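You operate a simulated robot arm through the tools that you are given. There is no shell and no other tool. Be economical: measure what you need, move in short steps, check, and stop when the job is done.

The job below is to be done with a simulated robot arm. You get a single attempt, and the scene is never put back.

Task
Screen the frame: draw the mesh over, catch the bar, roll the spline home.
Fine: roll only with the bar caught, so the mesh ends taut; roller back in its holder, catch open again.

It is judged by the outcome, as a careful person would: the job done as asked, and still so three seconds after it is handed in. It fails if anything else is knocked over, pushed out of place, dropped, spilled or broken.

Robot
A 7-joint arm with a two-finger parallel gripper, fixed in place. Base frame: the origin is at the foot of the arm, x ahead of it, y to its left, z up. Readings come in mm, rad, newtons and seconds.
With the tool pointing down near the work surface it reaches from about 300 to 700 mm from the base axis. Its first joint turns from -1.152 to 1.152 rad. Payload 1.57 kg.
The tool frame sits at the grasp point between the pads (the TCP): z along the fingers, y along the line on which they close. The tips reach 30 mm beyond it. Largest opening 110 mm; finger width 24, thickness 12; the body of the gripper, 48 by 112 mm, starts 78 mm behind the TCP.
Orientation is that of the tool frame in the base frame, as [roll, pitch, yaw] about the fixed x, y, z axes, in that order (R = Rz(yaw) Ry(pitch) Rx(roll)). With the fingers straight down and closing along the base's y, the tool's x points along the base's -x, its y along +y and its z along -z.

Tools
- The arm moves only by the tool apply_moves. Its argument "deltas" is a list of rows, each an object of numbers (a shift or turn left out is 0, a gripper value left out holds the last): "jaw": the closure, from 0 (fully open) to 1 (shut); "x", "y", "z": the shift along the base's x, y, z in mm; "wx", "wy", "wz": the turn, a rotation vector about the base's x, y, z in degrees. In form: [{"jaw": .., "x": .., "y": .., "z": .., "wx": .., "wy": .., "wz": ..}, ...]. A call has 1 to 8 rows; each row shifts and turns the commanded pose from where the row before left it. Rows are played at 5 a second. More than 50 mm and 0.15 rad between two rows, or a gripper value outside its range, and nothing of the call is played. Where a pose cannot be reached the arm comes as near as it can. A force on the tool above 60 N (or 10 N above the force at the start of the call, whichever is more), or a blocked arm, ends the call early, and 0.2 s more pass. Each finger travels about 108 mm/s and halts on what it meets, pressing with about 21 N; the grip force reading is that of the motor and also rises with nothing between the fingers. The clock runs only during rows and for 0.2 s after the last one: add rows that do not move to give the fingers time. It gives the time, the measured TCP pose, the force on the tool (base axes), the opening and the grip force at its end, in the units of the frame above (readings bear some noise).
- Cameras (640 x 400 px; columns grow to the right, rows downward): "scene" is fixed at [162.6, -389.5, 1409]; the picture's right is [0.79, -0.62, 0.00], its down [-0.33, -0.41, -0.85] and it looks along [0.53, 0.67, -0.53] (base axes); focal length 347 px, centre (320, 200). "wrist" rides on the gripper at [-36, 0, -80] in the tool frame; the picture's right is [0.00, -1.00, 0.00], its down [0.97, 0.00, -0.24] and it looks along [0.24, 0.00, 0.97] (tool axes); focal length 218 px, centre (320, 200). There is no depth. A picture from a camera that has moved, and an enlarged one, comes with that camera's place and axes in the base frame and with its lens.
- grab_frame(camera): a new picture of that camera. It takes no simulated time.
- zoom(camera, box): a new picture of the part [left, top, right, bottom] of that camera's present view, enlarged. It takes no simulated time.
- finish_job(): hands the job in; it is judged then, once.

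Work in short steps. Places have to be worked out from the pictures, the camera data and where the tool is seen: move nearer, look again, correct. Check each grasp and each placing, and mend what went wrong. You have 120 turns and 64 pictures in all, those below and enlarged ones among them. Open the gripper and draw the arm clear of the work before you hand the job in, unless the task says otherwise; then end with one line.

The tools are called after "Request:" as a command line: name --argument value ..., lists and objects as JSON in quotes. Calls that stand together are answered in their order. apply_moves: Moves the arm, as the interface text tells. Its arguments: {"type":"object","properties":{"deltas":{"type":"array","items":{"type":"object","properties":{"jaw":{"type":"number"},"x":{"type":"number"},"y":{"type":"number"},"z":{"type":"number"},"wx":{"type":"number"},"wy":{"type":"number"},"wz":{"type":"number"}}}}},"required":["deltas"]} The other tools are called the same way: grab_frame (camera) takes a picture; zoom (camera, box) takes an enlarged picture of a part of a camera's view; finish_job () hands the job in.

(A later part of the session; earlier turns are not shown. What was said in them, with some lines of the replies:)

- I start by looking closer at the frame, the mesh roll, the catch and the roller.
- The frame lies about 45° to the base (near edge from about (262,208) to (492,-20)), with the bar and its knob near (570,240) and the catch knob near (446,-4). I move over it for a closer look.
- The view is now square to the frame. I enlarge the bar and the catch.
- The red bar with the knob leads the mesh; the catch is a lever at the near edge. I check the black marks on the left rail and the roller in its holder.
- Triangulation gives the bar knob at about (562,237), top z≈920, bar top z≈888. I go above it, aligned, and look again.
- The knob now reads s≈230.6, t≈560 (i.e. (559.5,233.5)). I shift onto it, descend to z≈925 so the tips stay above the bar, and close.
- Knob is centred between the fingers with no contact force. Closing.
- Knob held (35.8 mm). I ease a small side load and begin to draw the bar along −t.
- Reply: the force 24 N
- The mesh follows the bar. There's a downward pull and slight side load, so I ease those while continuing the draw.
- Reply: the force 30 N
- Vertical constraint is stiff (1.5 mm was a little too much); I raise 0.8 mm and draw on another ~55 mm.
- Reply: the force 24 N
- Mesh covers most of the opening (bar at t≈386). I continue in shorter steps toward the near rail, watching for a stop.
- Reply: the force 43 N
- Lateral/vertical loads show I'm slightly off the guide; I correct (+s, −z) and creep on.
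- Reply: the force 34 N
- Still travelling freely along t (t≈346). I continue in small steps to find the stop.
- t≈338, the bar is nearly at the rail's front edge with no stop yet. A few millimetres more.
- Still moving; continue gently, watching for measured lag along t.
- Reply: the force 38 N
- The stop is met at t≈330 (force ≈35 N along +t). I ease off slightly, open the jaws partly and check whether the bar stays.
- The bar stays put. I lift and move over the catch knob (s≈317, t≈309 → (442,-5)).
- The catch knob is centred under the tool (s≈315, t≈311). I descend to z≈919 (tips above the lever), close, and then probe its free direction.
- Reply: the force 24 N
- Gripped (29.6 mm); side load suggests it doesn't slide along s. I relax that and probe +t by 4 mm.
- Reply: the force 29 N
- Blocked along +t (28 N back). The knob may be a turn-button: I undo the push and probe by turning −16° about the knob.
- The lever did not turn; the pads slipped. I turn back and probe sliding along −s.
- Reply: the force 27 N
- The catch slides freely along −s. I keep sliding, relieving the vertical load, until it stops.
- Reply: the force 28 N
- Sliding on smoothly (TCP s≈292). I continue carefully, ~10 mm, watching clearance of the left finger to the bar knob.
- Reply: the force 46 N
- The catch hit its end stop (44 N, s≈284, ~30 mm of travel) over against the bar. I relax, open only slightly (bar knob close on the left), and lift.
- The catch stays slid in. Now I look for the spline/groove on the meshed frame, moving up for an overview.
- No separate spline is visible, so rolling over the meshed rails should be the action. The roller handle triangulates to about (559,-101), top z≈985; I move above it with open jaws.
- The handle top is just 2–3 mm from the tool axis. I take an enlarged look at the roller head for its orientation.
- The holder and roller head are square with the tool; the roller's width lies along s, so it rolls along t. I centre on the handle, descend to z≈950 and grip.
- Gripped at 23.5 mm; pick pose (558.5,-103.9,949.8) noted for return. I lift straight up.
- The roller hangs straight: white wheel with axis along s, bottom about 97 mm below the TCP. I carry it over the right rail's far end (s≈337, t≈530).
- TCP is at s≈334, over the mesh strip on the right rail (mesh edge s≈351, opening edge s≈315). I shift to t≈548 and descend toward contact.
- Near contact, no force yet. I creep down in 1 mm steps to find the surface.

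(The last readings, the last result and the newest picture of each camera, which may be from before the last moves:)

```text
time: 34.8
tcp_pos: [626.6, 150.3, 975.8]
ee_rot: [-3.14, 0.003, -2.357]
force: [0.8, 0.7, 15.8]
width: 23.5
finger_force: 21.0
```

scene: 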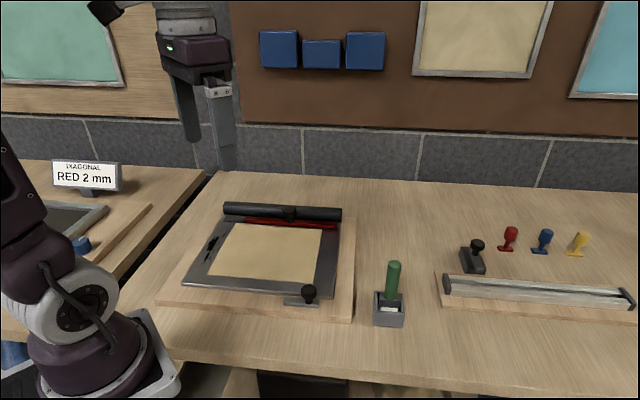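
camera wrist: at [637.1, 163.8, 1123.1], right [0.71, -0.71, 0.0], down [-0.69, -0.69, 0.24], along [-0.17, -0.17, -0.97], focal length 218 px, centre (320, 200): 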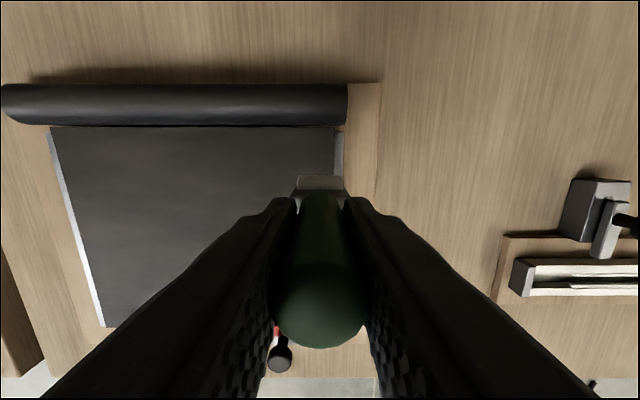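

Contact at z≈976 with ≈16 N of press. I roll along −t down the right rail.

Request:
apply_moves --deltas '[{"x": -9, "y": -9}, {"x": -9, "y": -9}, {"x": -9, "y": -9}, {"x": -9, "y": -9}, {"x": -9, "y": -9}, {"x": -9, "y": -9}, {"x": -9, "y": -9}]'

Request:
zoom --camera "scene" --box '[180, 160, 400, 310]'

```text
time: 36.4
tcp_pos: [563.1, 88.7, 974.1]
ee_rot: [3.141, 0.002, -2.356]
force: [2.5, 3.3, 7.8]
width: 23.6
finger_force: 21.1
```

```text
2.67 times, centred on (290, 235) of scene
camera zoom: at [162.6, -389.4, 1409.0], right [0.79, -0.62, 0.0], down [-0.33, -0.41, -0.85], along [0.53, 0.67, -0.53], focal length 926 px, centre (400, 107)
```

zoom: 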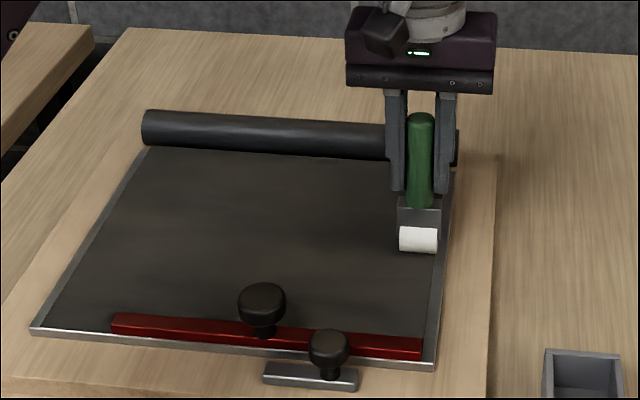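

Rolling well (≈8 N); no visible mark yet. I press slightly more and continue to just short of the bar.

Request:
apply_moves --deltas '[{"x": -10, "y": -10, "z": -0.8}, {"x": -10, "y": -10}, {"x": -10, "y": -10}, {"x": -10, "y": -10}, {"x": -10, "y": -10}, {"x": -10, "y": -10}, {"x": -10, "y": -10}, {}]'

Request:
zoom --camera "scene" --box '[180, 190, 400, 320]'

```text
time: 38.2
tcp_pos: [490.3, 18.2, 974.5]
ee_rot: [-3.141, -0.001, -2.357]
force: [0.3, -0.1, -0.5]
width: 23.1
finger_force: 21.5
```

```text
2.91 times, centred on (290, 255) of scene
camera zoom: at [162.6, -389.5, 1409.0], right [0.79, -0.62, 0.0], down [-0.33, -0.41, -0.85], along [0.53, 0.67, -0.53], focal length 1010 px, centre (407, 40)
```

zoom: 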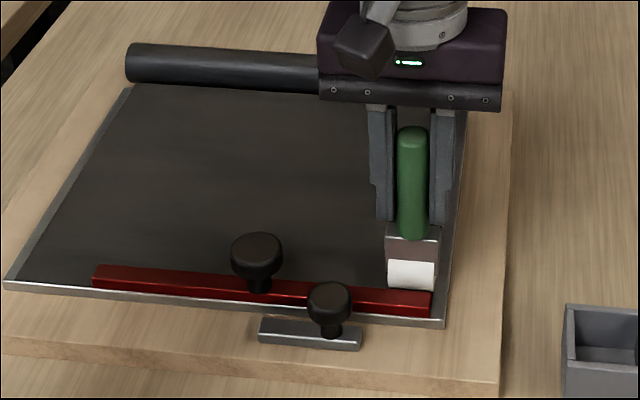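

The right rail showed no change, and I notice the bar is offset right, leaving a clear lane over the left rail (s≈45–100) right to the near edge: the spline lane. I lift and carry the roller there.

Request:
apply_moves --deltas '[{"z": 35}, {"z": 30, "y": 20}, {"x": -9, "y": 43}, {"x": -9, "y": 43}, {"x": -9, "y": 43}, {"x": -9, "y": 43}, {"x": -9, "y": 43}, {"x": -9, "y": 43}]'

Request:
apply_moves --deltas '[{"x": -1, "y": 43}, {}]'

Request:
grab_frame --camera "wrist"

```text
time: 40.0
tcp_pos: [438.5, 297.1, 1037.1]
ee_rot: [-3.14, 0.001, -2.359]
force: [0.0, 0.2, -1.5]
width: 23.2
finger_force: 21.4
```

```text
time: 40.6
tcp_pos: [438.6, 337.0, 1038.6]
ee_rot: [3.141, 0.001, -2.357]
force: [-0.3, -0.7, -1.4]
width: 23.1
finger_force: 21.0
```

```text
17 pictures are left
camera wrist: at [464.1, 363.3, 1119.5], right [0.71, -0.71, 0.0], down [-0.69, -0.69, 0.24], along [-0.17, -0.17, -0.97], focal length 218 px, centre (320, 200)
```

wrist: 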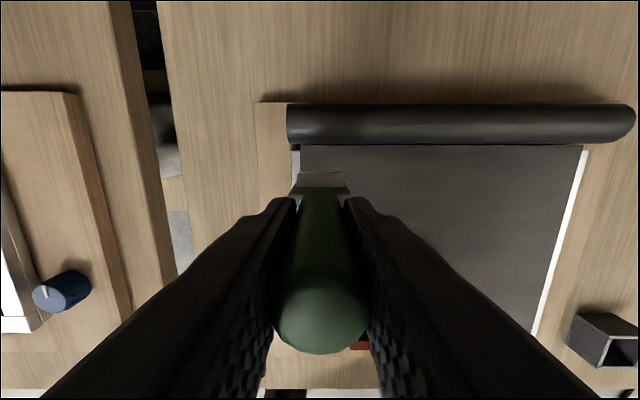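

I'm at s≈72, t≈548 over the left lane. Descend to contact.

Request:
apply_moves --deltas '[{"x": 3, "y": 4, "z": -30}, {"z": -25}, {"z": -6}, {"z": -2}, {"z": -1.5}, {}]'

```text
time: 42.0
tcp_pos: [441.7, 342.1, 974.0]
ee_rot: [3.14, 0.0, -2.356]
force: [0.9, -0.4, 5.7]
width: 23.3
finger_force: 20.7
```

Light contact. I press a little more and roll along −t down the left lane.

Request:
apply_moves --deltas '[{"z": -1.2}, {"x": -9, "y": -9}, {"x": -9, "y": -9}, {"x": -9, "y": -9, "z": -0.3}, {"x": -9, "y": -9}, {"x": -9, "y": -9}, {"x": -9, "y": -9, "z": -0.3}, {"x": -9, "y": -9}]'

Request:
zoom --camera "scene" --box '[150, 140, 350, 310]'

```text
time: 43.8
tcp_pos: [377.7, 279.6, 972.1]
ee_rot: [-3.141, 0.001, -2.357]
force: [-0.6, 1.2, 2.7]
width: 23.2
finger_force: 21.1
```

```text
2.35 times, centred on (250, 225) of scene
camera zoom: at [162.6, -389.5, 1409.0], right [0.79, -0.62, 0.0], down [-0.33, -0.41, -0.85], along [0.53, 0.67, -0.53], focal length 817 px, centre (485, 141)
```

zoom: 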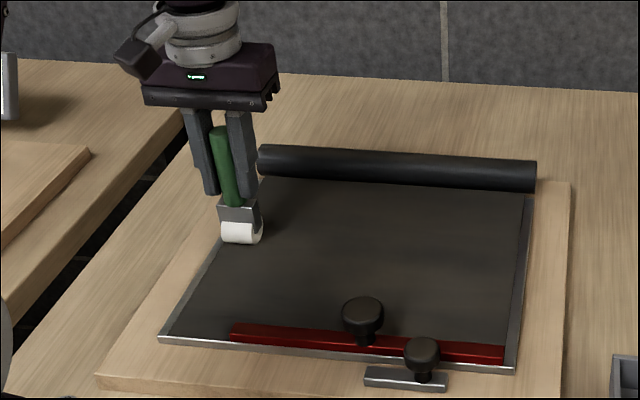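

Contact kept but light; I press a bit more and roll on to the near edge.

Request:
apply_moves --deltas '[{"z": -0.8}, {"x": -12, "y": -13}, {"x": -13, "y": -13, "z": -0.4}, {"x": -13, "y": -13}, {"x": -13, "y": -13, "z": -0.4}, {"x": -13, "y": -13}, {"x": -13, "y": -13, "z": -0.3}, {"x": -13, "y": -13}]'

Request:
zoom --camera "scene" --box '[150, 140, 350, 310]'

```text
time: 45.6
tcp_pos: [288.1, 188.5, 971.2]
ee_rot: [-3.141, 0.0, -2.356]
force: [1.3, 4.0, 13.0]
width: 23.5
finger_force: 20.6
```

```text
2.35 times, centred on (250, 225) of scene
camera zoom: at [162.6, -389.4, 1409.0], right [0.79, -0.62, 0.0], down [-0.33, -0.41, -0.85], along [0.53, 0.67, -0.53], focal length 817 px, centre (485, 141)
```

zoom: 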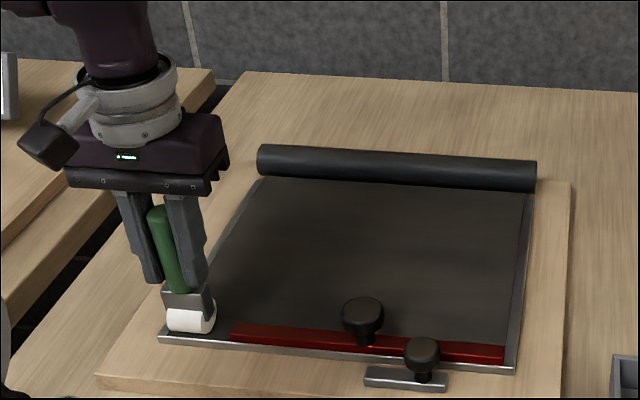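

At the near end with good press (13 N). Since the middle was light, I roll back up the same lane keeping contact.

Request:
apply_moves --deltas '[{"x": -3, "y": -3}, {"x": 11, "y": 11}, {"x": 11, "y": 11}, {"x": 11, "y": 11}, {"x": 11, "y": 11}, {"x": 11, "y": 11}, {"x": 11, "y": 11}, {"x": 11, "y": 11}]'

Request:
apply_moves --deltas '[{"x": 11, "y": 11}, {"x": 11, "y": 11}, {"x": 11, "y": 11}, {"x": 11, "y": 11}, {"x": 11, "y": 11}, {"x": 11, "y": 11}, {"x": 11, "y": 11}, {"x": 6, "y": 6}]'

Request:
zoom --camera "scene" --box '[150, 140, 350, 310]'

```text
time: 47.4
tcp_pos: [363.3, 263.6, 969.3]
ee_rot: [3.141, 0.0, -2.357]
force: [0.0, 0.7, -0.4]
width: 23.2
finger_force: 20.9
```

```text
time: 49.2
tcp_pos: [446.3, 345.4, 969.6]
ee_rot: [-3.141, 0.0, -2.355]
force: [-1.0, -2.4, 4.3]
width: 23.1
finger_force: 21.0
```

```text
2.35 times, centred on (250, 225) of scene
camera zoom: at [162.5, -389.6, 1408.9], right [0.79, -0.62, 0.0], down [-0.33, -0.41, -0.85], along [0.53, 0.67, -0.53], focal length 817 px, centre (485, 141)
```

zoom: 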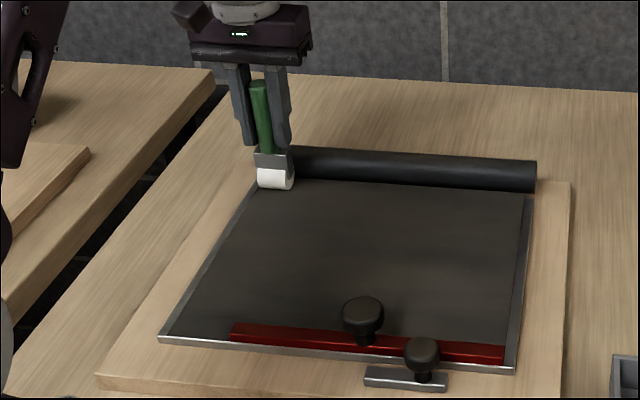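

Contact was light mid-lane on the return. I make one firmer downward pass in the same lane, adding press progressively.

Request:
apply_moves --deltas '[{"z": -1}, {"x": -9, "y": -9, "z": -0.4}, {"x": -9, "y": -9, "z": -0.4}, {"x": -9, "y": -9, "z": -0.4}, {"x": -9, "y": -9, "z": -0.4}]'

Request:
apply_moves --deltas '[{"x": -9, "y": -9, "z": -0.4}, {"x": -9, "y": -9, "z": -0.4}, {"x": -9, "y": -9, "z": -0.3}, {"x": -9, "y": -9, "z": -0.3}, {"x": -9, "y": -9, "z": -0.3}, {"x": -9, "y": -9, "z": -0.3}]'

Request:
apply_moves --deltas '[{"x": -9, "y": -9, "z": -0.2}, {"x": -9, "y": -9, "z": -0.2}, {"x": -9, "y": -9, "z": -0.2}, {"x": -9, "y": -9}, {"x": -9, "y": -9}, {"x": -9, "y": -9}, {"x": -9, "y": -9}, {"x": -6, "y": -6}]'

```text
time: 50.4
tcp_pos: [410.5, 310.4, 967.0]
ee_rot: [-3.141, 0.0, -2.356]
force: [3.2, 3.2, 10.2]
width: 23.4
finger_force: 20.8
```

```text
time: 51.8
tcp_pos: [355.4, 256.4, 965.1]
ee_rot: [3.14, 0.001, -2.357]
force: [2.4, 2.8, 10.7]
width: 23.7
finger_force: 21.3
```

```text
time: 53.6
tcp_pos: [286.9, 187.7, 964.8]
ee_rot: [-3.14, 0.002, -2.355]
force: [0.9, 4.3, 11.5]
width: 23.3
finger_force: 20.8
```

A firm continuous pass (10–12 N) down the lane. I lift clear and inspect the lane closely.

Request:
apply_moves --deltas '[{"z": 35}, {"z": 35}, {"x": 35, "y": -10}, {"x": 35, "y": -20}, {}]'

Request:
grab_frame --camera "wrist"

Request:
zoom --camera "scene" --box '[160, 195, 350, 310]'

```text
time: 54.8
tcp_pos: [355.6, 156.5, 1034.0]
ee_rot: [-3.141, 0.0, -2.356]
force: [-0.5, 0.0, -1.0]
width: 23.3
finger_force: 21.1
```

```text
13 pictures are left
camera wrist: at [382.6, 183.0, 1114.1], right [0.71, -0.71, 0.0], down [-0.69, -0.69, 0.24], along [-0.17, -0.17, -0.97], focal length 218 px, centre (320, 200)
```

wrist: 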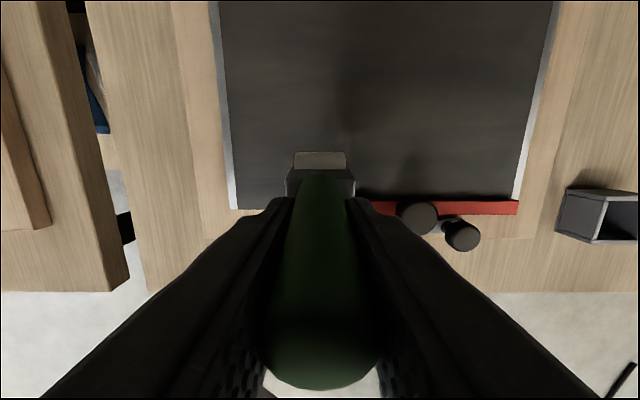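

```text
3.37 times, centred on (255, 252) of scene
camera zoom: at [162.6, -389.5, 1409.0], right [0.79, -0.62, 0.0], down [-0.33, -0.41, -0.85], along [0.53, 0.67, -0.53], focal length 1169 px, centre (539, 23)
```

zoom: 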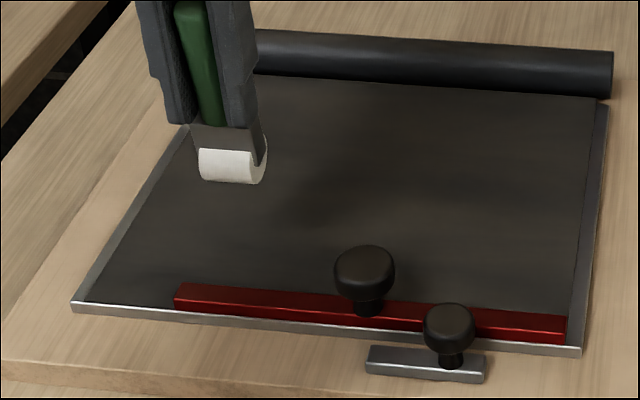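

Nothing visibly marks the spline. To be complete I also give the right rail a firm pass, since its last stretch was light; moving to (624,154).

Request:
apply_moves --deltas '[{"x": 44.7}, {"x": 44.7}, {"x": 44.7}, {"x": 44.7}, {"x": 44.7}, {"x": 44.9, "y": -2}, {"z": -25}, {"z": -30}]'

Request:
apply_moves --deltas '[{"z": -8}, {"z": -3}, {"z": -2}, {}]'

```text
time: 56.6
tcp_pos: [624.4, 154.2, 980.6]
ee_rot: [-3.139, -0.001, -2.356]
force: [-1.0, 0.4, -2.0]
width: 23.3
finger_force: 20.7
```

```text
time: 57.6
tcp_pos: [624.8, 155.3, 967.3]
ee_rot: [-3.141, 0.0, -2.356]
force: [0.3, -0.2, -1.5]
width: 23.3
finger_force: 21.4
```

Not yet in contact; creep down and then roll with slowly added press.

Request:
apply_moves --deltas '[{"z": -1}, {"z": -1}, {"z": -1}, {}]'

```text
time: 58.6
tcp_pos: [625.3, 154.1, 964.4]
ee_rot: [-3.141, 0.0, -2.358]
force: [-1.5, 2.6, 16.8]
width: 23.2
finger_force: 20.4
```

Contact with ≈17 N. Rolling along −t on the right rail (s≈333).

Request:
apply_moves --deltas '[{"x": -10, "y": -10, "z": -0.2}, {"x": -10, "y": -10, "z": -0.3}, {"x": -10, "y": -10, "z": -0.3}, {"x": -10, "y": -10, "z": -0.3}, {"x": -10, "y": -10, "z": -0.3}, {"x": -10, "y": -10, "z": -0.3}, {"x": -10, "y": -10, "z": -0.3}]'

Request:
apply_moves --deltas '[{"x": -10, "y": -10, "z": -0.4}, {"x": -10, "y": -10, "z": -0.3}, {"x": -10, "y": -10, "z": -0.3}, {"x": -10, "y": -10, "z": -0.3}, {"x": -10, "y": -10, "z": -0.3}, {"x": -10, "y": -10, "z": -0.3}, {"x": -6, "y": -6, "z": -0.3}]'

```text
time: 60.2
tcp_pos: [553.8, 84.5, 963.1]
ee_rot: [3.141, -0.001, -2.356]
force: [1.5, 0.7, 3.2]
width: 23.3
finger_force: 22.0
```

```text
time: 61.8
tcp_pos: [488.5, 18.8, 959.6]
ee_rot: [-3.14, 0.003, -2.356]
force: [4.0, 3.5, 18.1]
width: 23.5
finger_force: 21.1
```

Right rail done firmly (18 N at the end). For completeness I'll also roll the far rail (t≈556): lift, carry there and turn the roller 90° so it rolls along s.

Request:
apply_moves --deltas '[{"z": 35}, {"z": 35}, {"x": 20, "y": 20, "wz": -8.4}, {"x": 20, "y": 20, "wz": -8.4}, {"x": 20, "y": 20, "wz": -8.4}, {"x": 20, "y": 20, "wz": -8.4}, {"x": 20, "y": 20, "wz": -8.4}, {"x": 20, "y": 20, "wz": -8.4}]'

Request:
apply_moves --deltas '[{"x": 15, "y": 15, "wz": -8.4}, {"wz": -8.4}, {"wz": -8.4}, {"wz": -8.4}, {"wz": -6}, {"z": -20}, {}]'

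Request:
zoom --camera "scene" --box '[220, 130, 400, 260]'

```text
time: 63.6
tcp_pos: [608.8, 138.6, 1030.2]
ee_rot: [-3.141, 0.002, 3.043]
force: [1.0, 0.6, -1.0]
width: 23.5
finger_force: 20.7
```

```text
time: 65.2
tcp_pos: [623.3, 155.1, 1008.6]
ee_rot: [3.141, 0.001, 2.355]
force: [0.4, 0.6, -1.4]
width: 23.3
finger_force: 20.9
```

```text
3.08 times, centred on (310, 195) of scene
camera zoom: at [162.6, -389.5, 1409.0], right [0.79, -0.62, 0.0], down [-0.33, -0.41, -0.85], along [0.53, 0.67, -0.53], focal length 1068 px, centre (351, 215)
```

zoom: 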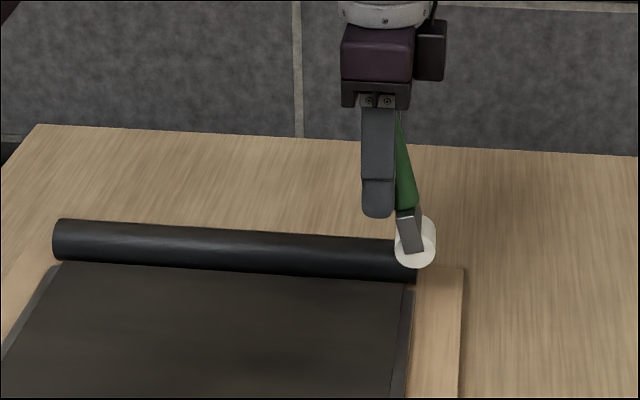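

The picture shows the roller has tilted in the pads (~14°, wheel trailing). Rolling in the opposite sense will straighten it: I go to the left end of the far rail and roll toward +s.

Request:
apply_moves --deltas '[{"x": -32, "y": 32.5, "z": 5}, {"x": -32, "y": 32.5}, {"x": -32, "y": 32.5}, {"x": -32, "y": 32.5}, {"x": -32, "y": 32.5}, {"x": -32, "y": 33}, {}]'

Request:
zoom --camera "scene" --box '[170, 130, 320, 240]'

```text
time: 66.8
tcp_pos: [432.8, 348.6, 1015.2]
ee_rot: [3.14, -0.001, 2.355]
force: [0.1, 0.9, -0.2]
width: 23.3
finger_force: 21.2
```

```text
3.64 times, centred on (245, 185) of scene
camera zoom: at [162.6, -389.4, 1409.0], right [0.79, -0.62, 0.0], down [-0.33, -0.41, -0.85], along [0.53, 0.67, -0.53], focal length 1262 px, centre (593, 254)
```

zoom: 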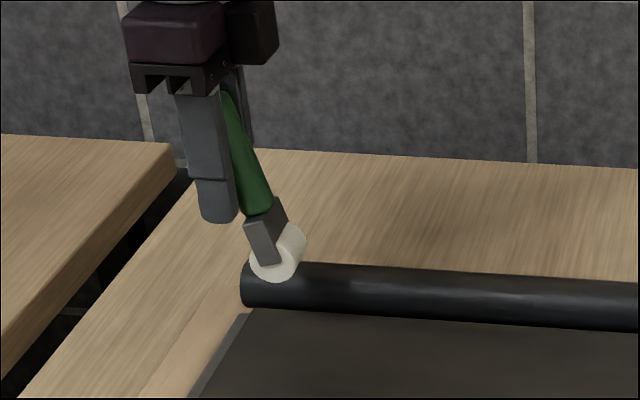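

Tilt is clear (~12°, wheel toward +s). I descend to contact and roll along +s on the far rail.

Request:
apply_moves --deltas '[{"z": -25}, {"z": -20}, {"z": -6}, {"z": -2}, {"z": -2}, {"z": -1}, {}]'

```text
time: 68.4
tcp_pos: [431.6, 349.8, 959.4]
ee_rot: [3.141, 0.001, 2.357]
force: [-1.3, -0.3, 14.3]
width: 23.4
finger_force: 20.9
```

Contact, 14 N. Rolling along +s.

Request:
apply_moves --deltas '[{"x": 10, "y": -10}, {"x": 10, "y": -10}, {"x": 10, "y": -10, "z": -0.2}, {"x": 10, "y": -10, "z": -0.2}, {"x": 10, "y": -10, "z": -0.2}, {"x": 10, "y": -10, "z": -0.2}, {"x": 10, "y": -10, "z": -0.2}]'

Request:
zoom --camera "scene" --box '[190, 130, 340, 240]'

```text
time: 70.0
tcp_pos: [501.2, 280.5, 958.8]
ee_rot: [3.139, 0.001, 2.357]
force: [-4.9, 5.4, 22.4]
width: 23.1
finger_force: 20.6
```

```text
3.64 times, centred on (265, 185) of scene
camera zoom: at [162.1, -389.5, 1409.0], right [0.79, -0.62, 0.0], down [-0.32, -0.41, -0.85], along [0.53, 0.67, -0.53], focal length 1262 px, centre (520, 254)
```

zoom: 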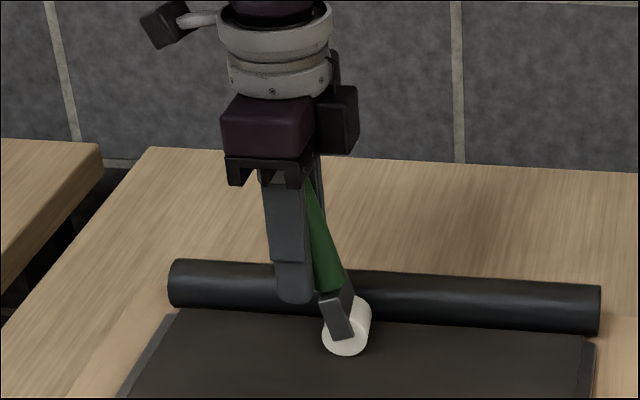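

Still tilted but rolling well with 22 N. I finish the far rail without adding press.

Request:
apply_moves --deltas '[{"x": 10, "y": -10}, {"x": 10, "y": -10}, {"x": 10, "y": -10}, {"x": 10, "y": -10}, {"x": 10, "y": -10}, {"x": 10, "y": -10}, {"x": 10, "y": -10}, {"x": 10, "y": -10}]'

Request:
apply_moves --deltas '[{"x": 10, "y": -10}, {"x": 10, "y": -10}, {"x": 7, "y": -7}, {"z": 30}, {"z": 40}, {}]'

Request:
zoom --camera "scene" --box '[220, 100, 400, 310]'

```text
time: 71.8
tcp_pos: [581.9, 200.8, 959.8]
ee_rot: [3.139, 0.0, 2.357]
force: [-5.3, 3.7, 18.9]
width: 23.0
finger_force: 21.1
```

```text
time: 73.2
tcp_pos: [608.3, 171.7, 1029.4]
ee_rot: [-3.141, 0.0, 2.357]
force: [0.4, 0.5, -1.2]
width: 23.4
finger_force: 20.8
```

```text
1.90 times, centred on (310, 205) of scene
camera zoom: at [162.6, -389.5, 1409.0], right [0.79, -0.62, 0.0], down [-0.33, -0.41, -0.85], along [0.53, 0.67, -0.53], focal length 661 px, centre (339, 190)
```

zoom: 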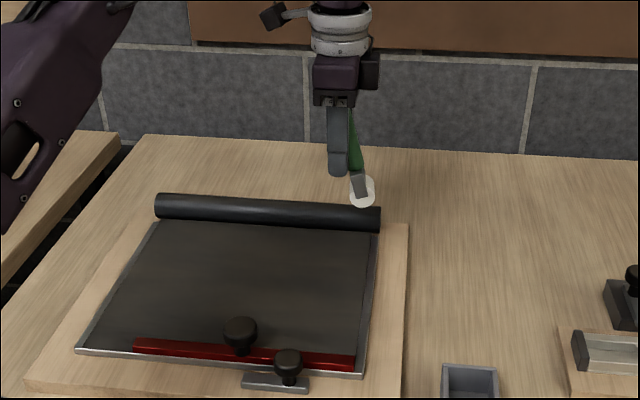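

The far rail is done. Eight pictures remain. The roller leans ≈10° toward +s, so I tilt the gripper back by 10° about +t to make it upright, and check.

Request:
apply_moves --deltas '[{"wx": 3.54, "wy": 3.54, "z": 10}, {"wx": 3.54, "wy": 3.54}, {}]'

Request:
zoom --camera "scene" --box '[280, 100, 380, 170]'

```text
time: 74.0
tcp_pos: [609.2, 171.3, 1038.5]
ee_rot: [-3.141, -0.176, 2.356]
force: [0.4, 0.0, -1.5]
width: 23.0
finger_force: 21.0
```

```text
5.71 times, centred on (330, 135) of scene
camera zoom: at [162.6, -389.5, 1409.0], right [0.79, -0.62, 0.0], down [-0.33, -0.41, -0.85], along [0.53, 0.67, -0.53], focal length 1983 px, centre (263, 571)
```

zoom: 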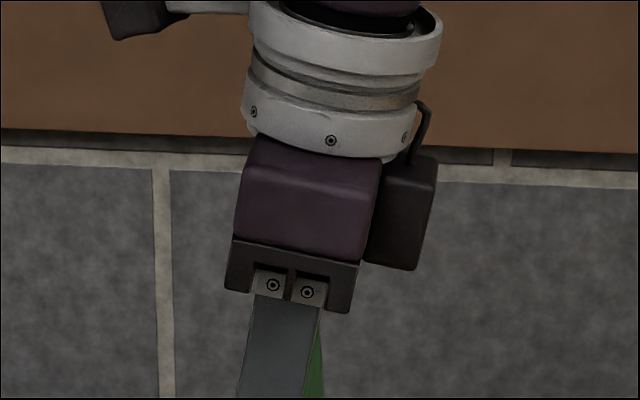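

I cropped too high; one more look at the handle and wheel.

Request:
zoom --camera "scene" --box '[270, 145, 390, 220]'

```text
5.33 times, centred on (330, 182) of scene
camera zoom: at [162.6, -389.5, 1409.0], right [0.79, -0.62, 0.0], down [-0.33, -0.41, -0.85], along [0.53, 0.67, -0.53], focal length 1851 px, centre (267, 293)
```

zoom: 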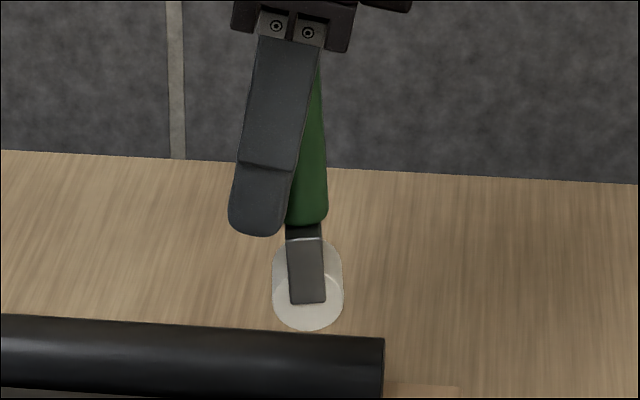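

Still ≈4° off; I add that (14° total), then turn back +90° while carrying the roller to above its holder, allowing for the ~7 mm lean offset (target ≈(553,-109)).

Request:
apply_moves --deltas '[{"wx": 2.83, "wy": 2.83}, {"wz": 8.4, "x": -5, "y": -25, "z": 5}, {"wz": 8.4, "x": -5, "y": -25}, {"wz": 8.4, "x": -5, "y": -25}, {"wz": 8.4, "x": -5, "y": -25}, {"wz": 8.4, "x": -5, "y": -25}, {"wz": 8.4, "x": -5, "y": -25}]'

Request:
apply_moves --deltas '[{"wz": 8.4, "x": -5, "y": -26}, {"wz": 8.4, "x": -5, "y": -26}, {"wz": 8.4, "x": -5, "y": -26}, {"wz": 8.4, "x": -6, "y": -26}, {"wz": 6, "x": -5, "y": -26.5}, {}]'

Request:
grab_frame --camera "wrist"

```text
time: 75.6
tcp_pos: [578.8, 21.6, 1044.2]
ee_rot: [3.141, -0.244, -3.045]
force: [-0.3, 0.0, -1.8]
width: 23.3
finger_force: 20.2
```

```text
time: 77.0
tcp_pos: [552.6, -107.5, 1044.7]
ee_rot: [3.141, -0.244, -2.354]
force: [0.5, 0.0, -0.7]
width: 23.2
finger_force: 21.1
```

```text
5 pictures are left
camera wrist: at [591.6, -68.4, 1113.6], right [0.71, -0.71, 0.0], down [-0.62, -0.63, 0.47], along [-0.33, -0.33, -0.88], focal length 218 px, centre (320, 200)
```

wrist: 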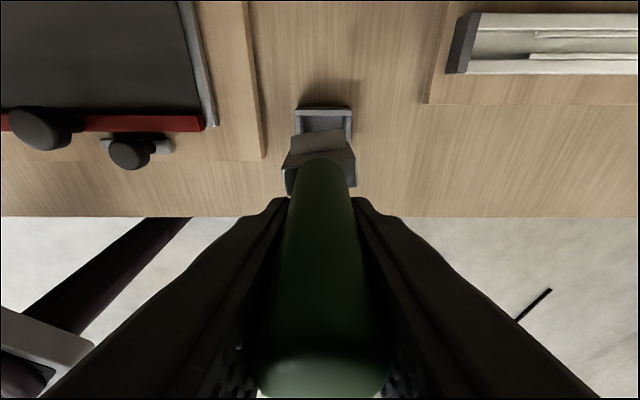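

The head seems twisted several degrees about the handle. I enlarge once to measure it against the holder.

Request:
zoom --camera "wrist" --box '[270, 90, 380, 210]'

```text
3.33 times, centred on (325, 150) of wrist
camera zoom: at [591.6, -68.4, 1113.6], right [0.71, -0.71, 0.0], down [-0.62, -0.63, 0.47], along [-0.33, -0.33, -0.88], focal length 728 px, centre (303, 367)
```

zoom: 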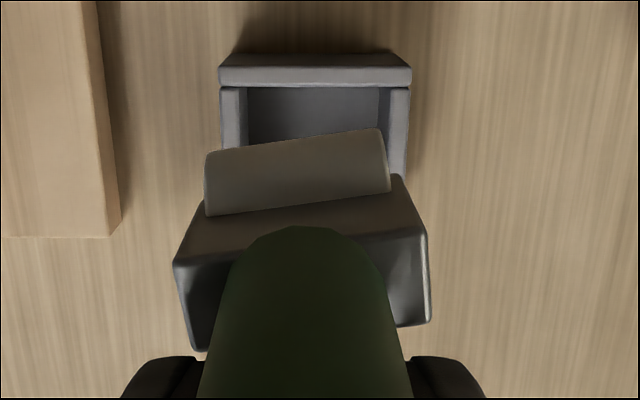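

The head is twisted ≈+9°, and sits ≈3 mm short in s and ≈4.5 mm over in t relative to the holder centre (s≈470, t≈321). I correct these and lower to just above the rim.

Request:
apply_moves --deltas '[{"wz": -4.5, "x": -0.4, "y": -2.8}, {"wz": -4.5, "x": -0.4, "y": -2.7}, {"z": -25}, {"z": -25}, {}]'

Request:
zoom --camera "wrist" --box '[270, 70, 380, 190]'

```text
time: 78.2
tcp_pos: [552.1, -113.4, 993.8]
ee_rot: [3.141, -0.245, -2.514]
force: [0.1, -0.3, -0.4]
width: 23.3
finger_force: 20.7
```

```text
3.33 times, centred on (325, 130) of wrist
camera zoom: at [596.1, -80.7, 1062.9], right [0.59, -0.81, 0.0], down [-0.72, -0.52, 0.47], along [-0.38, -0.28, -0.88], focal length 728 px, centre (303, 433)
```

zoom: 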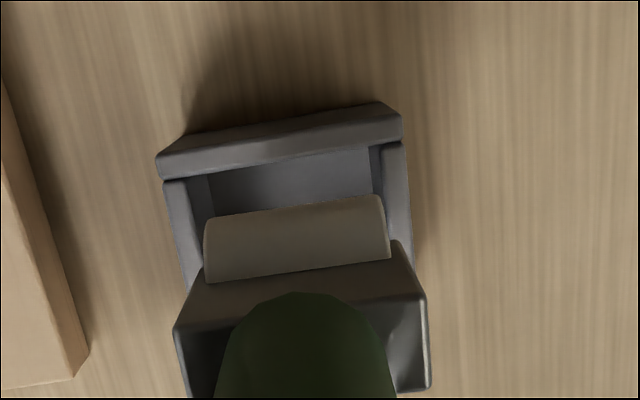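

Head is now parallel to the holder and within ~1 mm of centre. A 1.4 mm trim in x, then I lower gently watching the forces.

Request:
apply_moves --deltas '[{"x": -1.4, "z": -5}, {"z": -8}, {"z": -8}, {"z": -6}, {}]'

```text
time: 79.4
tcp_pos: [551.0, -114.1, 966.8]
ee_rot: [3.141, -0.245, -2.512]
force: [-0.3, 0.1, -1.8]
width: 23.3
finger_force: 20.5
```

No contact; bottom is now about at/inside the rim. Continue down.

Request:
apply_moves --deltas '[{"z": -5}, {"z": -5}, {"z": -5}, {}]'

Request:
zoom --camera "scene" --box '[340, 200, 450, 335]'

```text
time: 80.4
tcp_pos: [549.9, -114.6, 950.3]
ee_rot: [-3.139, -0.244, -2.512]
force: [-0.3, -0.5, -1.0]
width: 23.3
finger_force: 21.2
```

```text
2.96 times, centred on (395, 268) of scene
camera zoom: at [162.6, -389.5, 1409.0], right [0.79, -0.62, 0.0], down [-0.33, -0.41, -0.85], along [0.53, 0.67, -0.53], focal length 1028 px, centre (98, 0)
```

zoom: 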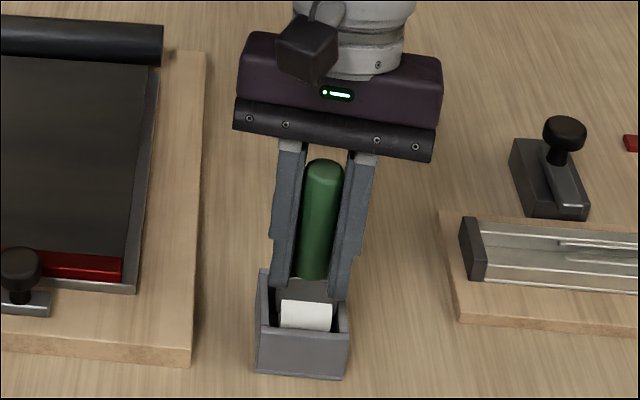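

The wheel is inside the holder. I lower on until it touches the floor.

Request:
apply_moves --deltas '[{"z": -4}, {"z": -3}, {"z": -2}, {}]'

```text
time: 81.4
tcp_pos: [550.4, -114.0, 941.2]
ee_rot: [3.141, -0.243, -2.511]
force: [-0.3, 0.4, -1.6]
width: 23.1
finger_force: 20.6
```

Request:
apply_moves --deltas '[{"z": -2}, {"z": -2}, {"z": -1}, {}]'

```text
time: 82.4
tcp_pos: [549.5, -113.4, 937.4]
ee_rot: [3.14, -0.245, -2.514]
force: [0.3, 0.3, -0.8]
width: 23.3
finger_force: 21.0
```

Still nearly free (−0.8 N); a few more millimetres to the floor.

Request:
apply_moves --deltas '[{"z": -1.5}, {"z": -1.5}, {"z": -1}, {}]'

```text
time: 83.4
tcp_pos: [550.6, -113.5, 934.6]
ee_rot: [-3.14, -0.243, -2.513]
force: [-4.9, 4.1, 38.7]
width: 23.4
finger_force: 21.1
```

On the floor (39 N). I ease 1.5 mm up, open the jaws, and withdraw upward.

Request:
apply_moves --deltas '[{"z": 1.3}, {"jaw": 0.45}, {}, {}, {"z": 20}, {"z": 40}, {"z": 40}, {}]'

Request:
zoom --camera "scene" --box '[180, 140, 460, 340]'

```text
time: 85.2
tcp_pos: [553.1, -114.8, 1034.0]
ee_rot: [3.141, -0.245, -2.514]
force: [-0.7, -1.0, 0.0]
width: 60.6
finger_force: 0.0
```

```text
2.00 times, centred on (320, 240) of scene
camera zoom: at [162.6, -389.5, 1409.0], right [0.79, -0.62, 0.0], down [-0.33, -0.41, -0.85], along [0.53, 0.67, -0.53], focal length 694 px, centre (320, 120)
```

zoom: 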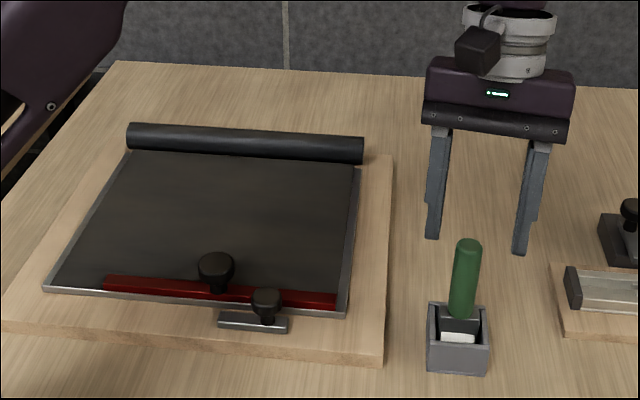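

The roller stands in its holder again. I level the gripper, restore the yaw, and return above the catch knob (release pose was (418.7,19.5)).

Request:
apply_moves --deltas '[{"z": 30}, {"wx": 4.115, "wy": -5.66}, {"wx": 4.115, "wy": -5.66}, {"wz": 4.5}, {"wz": 4.5}, {}]'

```text
time: 86.6
tcp_pos: [551.1, -114.0, 1064.7]
ee_rot: [3.14, 0.001, -2.355]
force: [-0.4, 0.4, -0.9]
width: 60.4
finger_force: 0.1
```

Pose is square again. Traverse to the catch knob with the jaws at 40 mm, stopping at z≈975 to check the pose.

Request:
apply_moves --deltas '[{"x": -26.4, "y": 26.6, "jaw": 0.64}, {"x": -26.4, "y": 26.6}, {"x": -26.4, "y": 26.6}, {"x": -26.4, "y": 26.6}, {"x": -26.4, "y": 26.6}, {"z": -45}, {"z": -45}, {}]'

```text
time: 88.4
tcp_pos: [419.6, 18.4, 976.1]
ee_rot: [3.141, -0.001, -2.357]
force: [0.6, 0.0, -0.1]
width: 39.7
finger_force: 0.0
```

Aligned over the knob. Descend to z≈919 and grip.

Request:
apply_moves --deltas '[{"x": -0.4, "y": 0.4, "z": -25}, {"z": -20}, {"z": -12}, {}, {"jaw": 1}, {}, {}]'

```text
time: 90.0
tcp_pos: [420.5, 16.3, 916.0]
ee_rot: [-3.139, 0.003, -2.357]
force: [24.0, -26.9, -18.2]
width: 29.8
finger_force: 39.6
```

Gripped (29.8 mm). I ease the loads and slide the catch back along +s.

Request:
apply_moves --deltas '[{"x": 1.4, "y": -1.4, "z": -1.3}, {"x": 3.5, "y": -3.5}, {"x": 3.5, "y": -3.5}, {"x": 3.5, "y": -3.5}, {"x": 3.5, "y": -3.5}, {}]'

```text
time: 91.4
tcp_pos: [432.6, 4.5, 916.8]
ee_rot: [3.141, -0.004, -2.356]
force: [-8.5, -5.8, -1.0]
width: 29.7
finger_force: 39.4
```

Moving freely (s≈303). On to its original end at s≈315.

Request:
apply_moves --deltas '[{"x": 2.5, "y": -2.5}, {"x": 2.5, "y": -2.5}, {"x": 2.5, "y": -2.5}, {"x": 1.5, "y": -1.5}, {}]'

```text
time: 92.6
tcp_pos: [441.2, -4.1, 916.2]
ee_rot: [3.14, -0.002, -2.357]
force: [-17.5, -2.6, -6.8]
width: 29.6
finger_force: 39.2
```

s≈315 with a rising back force, likely the stop. A last small nudge to confirm.

Request:
apply_moves --deltas '[{"x": 1.2, "y": -1.2}, {"x": 0.7, "y": -0.7}, {}]'

```text
time: 93.4
tcp_pos: [441.1, -4.7, 916.1]
ee_rot: [3.137, -0.003, -2.352]
force: [-37.4, 31.1, -5.6]
width: 29.8
finger_force: 39.2
```

The stop is confirmed (48 N, s≈315, the original open position). I relax, open, lift and draw clear.

Request:
apply_moves --deltas '[{"x": -1.6, "y": 1.6}, {"jaw": 0.5}, {}, {}, {"z": 25}, {"z": 45}, {"z": 45}, {"z": 45}]'

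Request:
apply_moves --deltas '[{"x": -20, "y": 20, "z": 35, "jaw": 0}, {"x": -20, "y": 20, "z": 35}, {"x": -20, "y": 20, "z": 35}, {"x": -20, "z": 10}, {}]'

Request:
zoom --camera "scene" --box '[150, 170, 430, 345]'

```text
time: 95.2
tcp_pos: [445.1, -6.9, 1076.6]
ee_rot: [3.141, 0.001, -2.357]
force: [-0.3, 0.1, 0.6]
width: 55.0
finger_force: 0.0
```

```text
time: 96.4
tcp_pos: [360.2, 56.4, 1190.3]
ee_rot: [3.141, 0.0, -2.357]
force: [0.0, 0.0, -0.6]
width: 110.1
finger_force: 0.0
```

```text
2.29 times, centred on (290, 258) of scene
camera zoom: at [162.6, -389.5, 1409.0], right [0.79, -0.62, 0.0], down [-0.33, -0.41, -0.85], along [0.53, 0.67, -0.53], focal length 793 px, centre (389, 69)
```

zoom: 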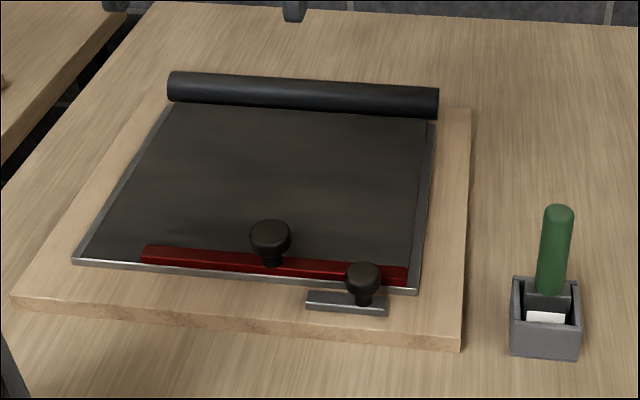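

The mesh is still drawn over with the catch open, the bar hasn't sprung back, the roller stands in its holder, and the arm is clear. I hand the job in.

Request:
finish_job

```text
The job is handed in.
```

I drew the mesh over the frame and slid the catch in. With the bar caught, I rolled the left, right and far rails, then put the roller back in its holder and opened the catch. I never saw a spline or any change on the mesh, so I chose where to roll by judgement and can't confirm the spline is seated; the near rail, under the bar, was not rolled.
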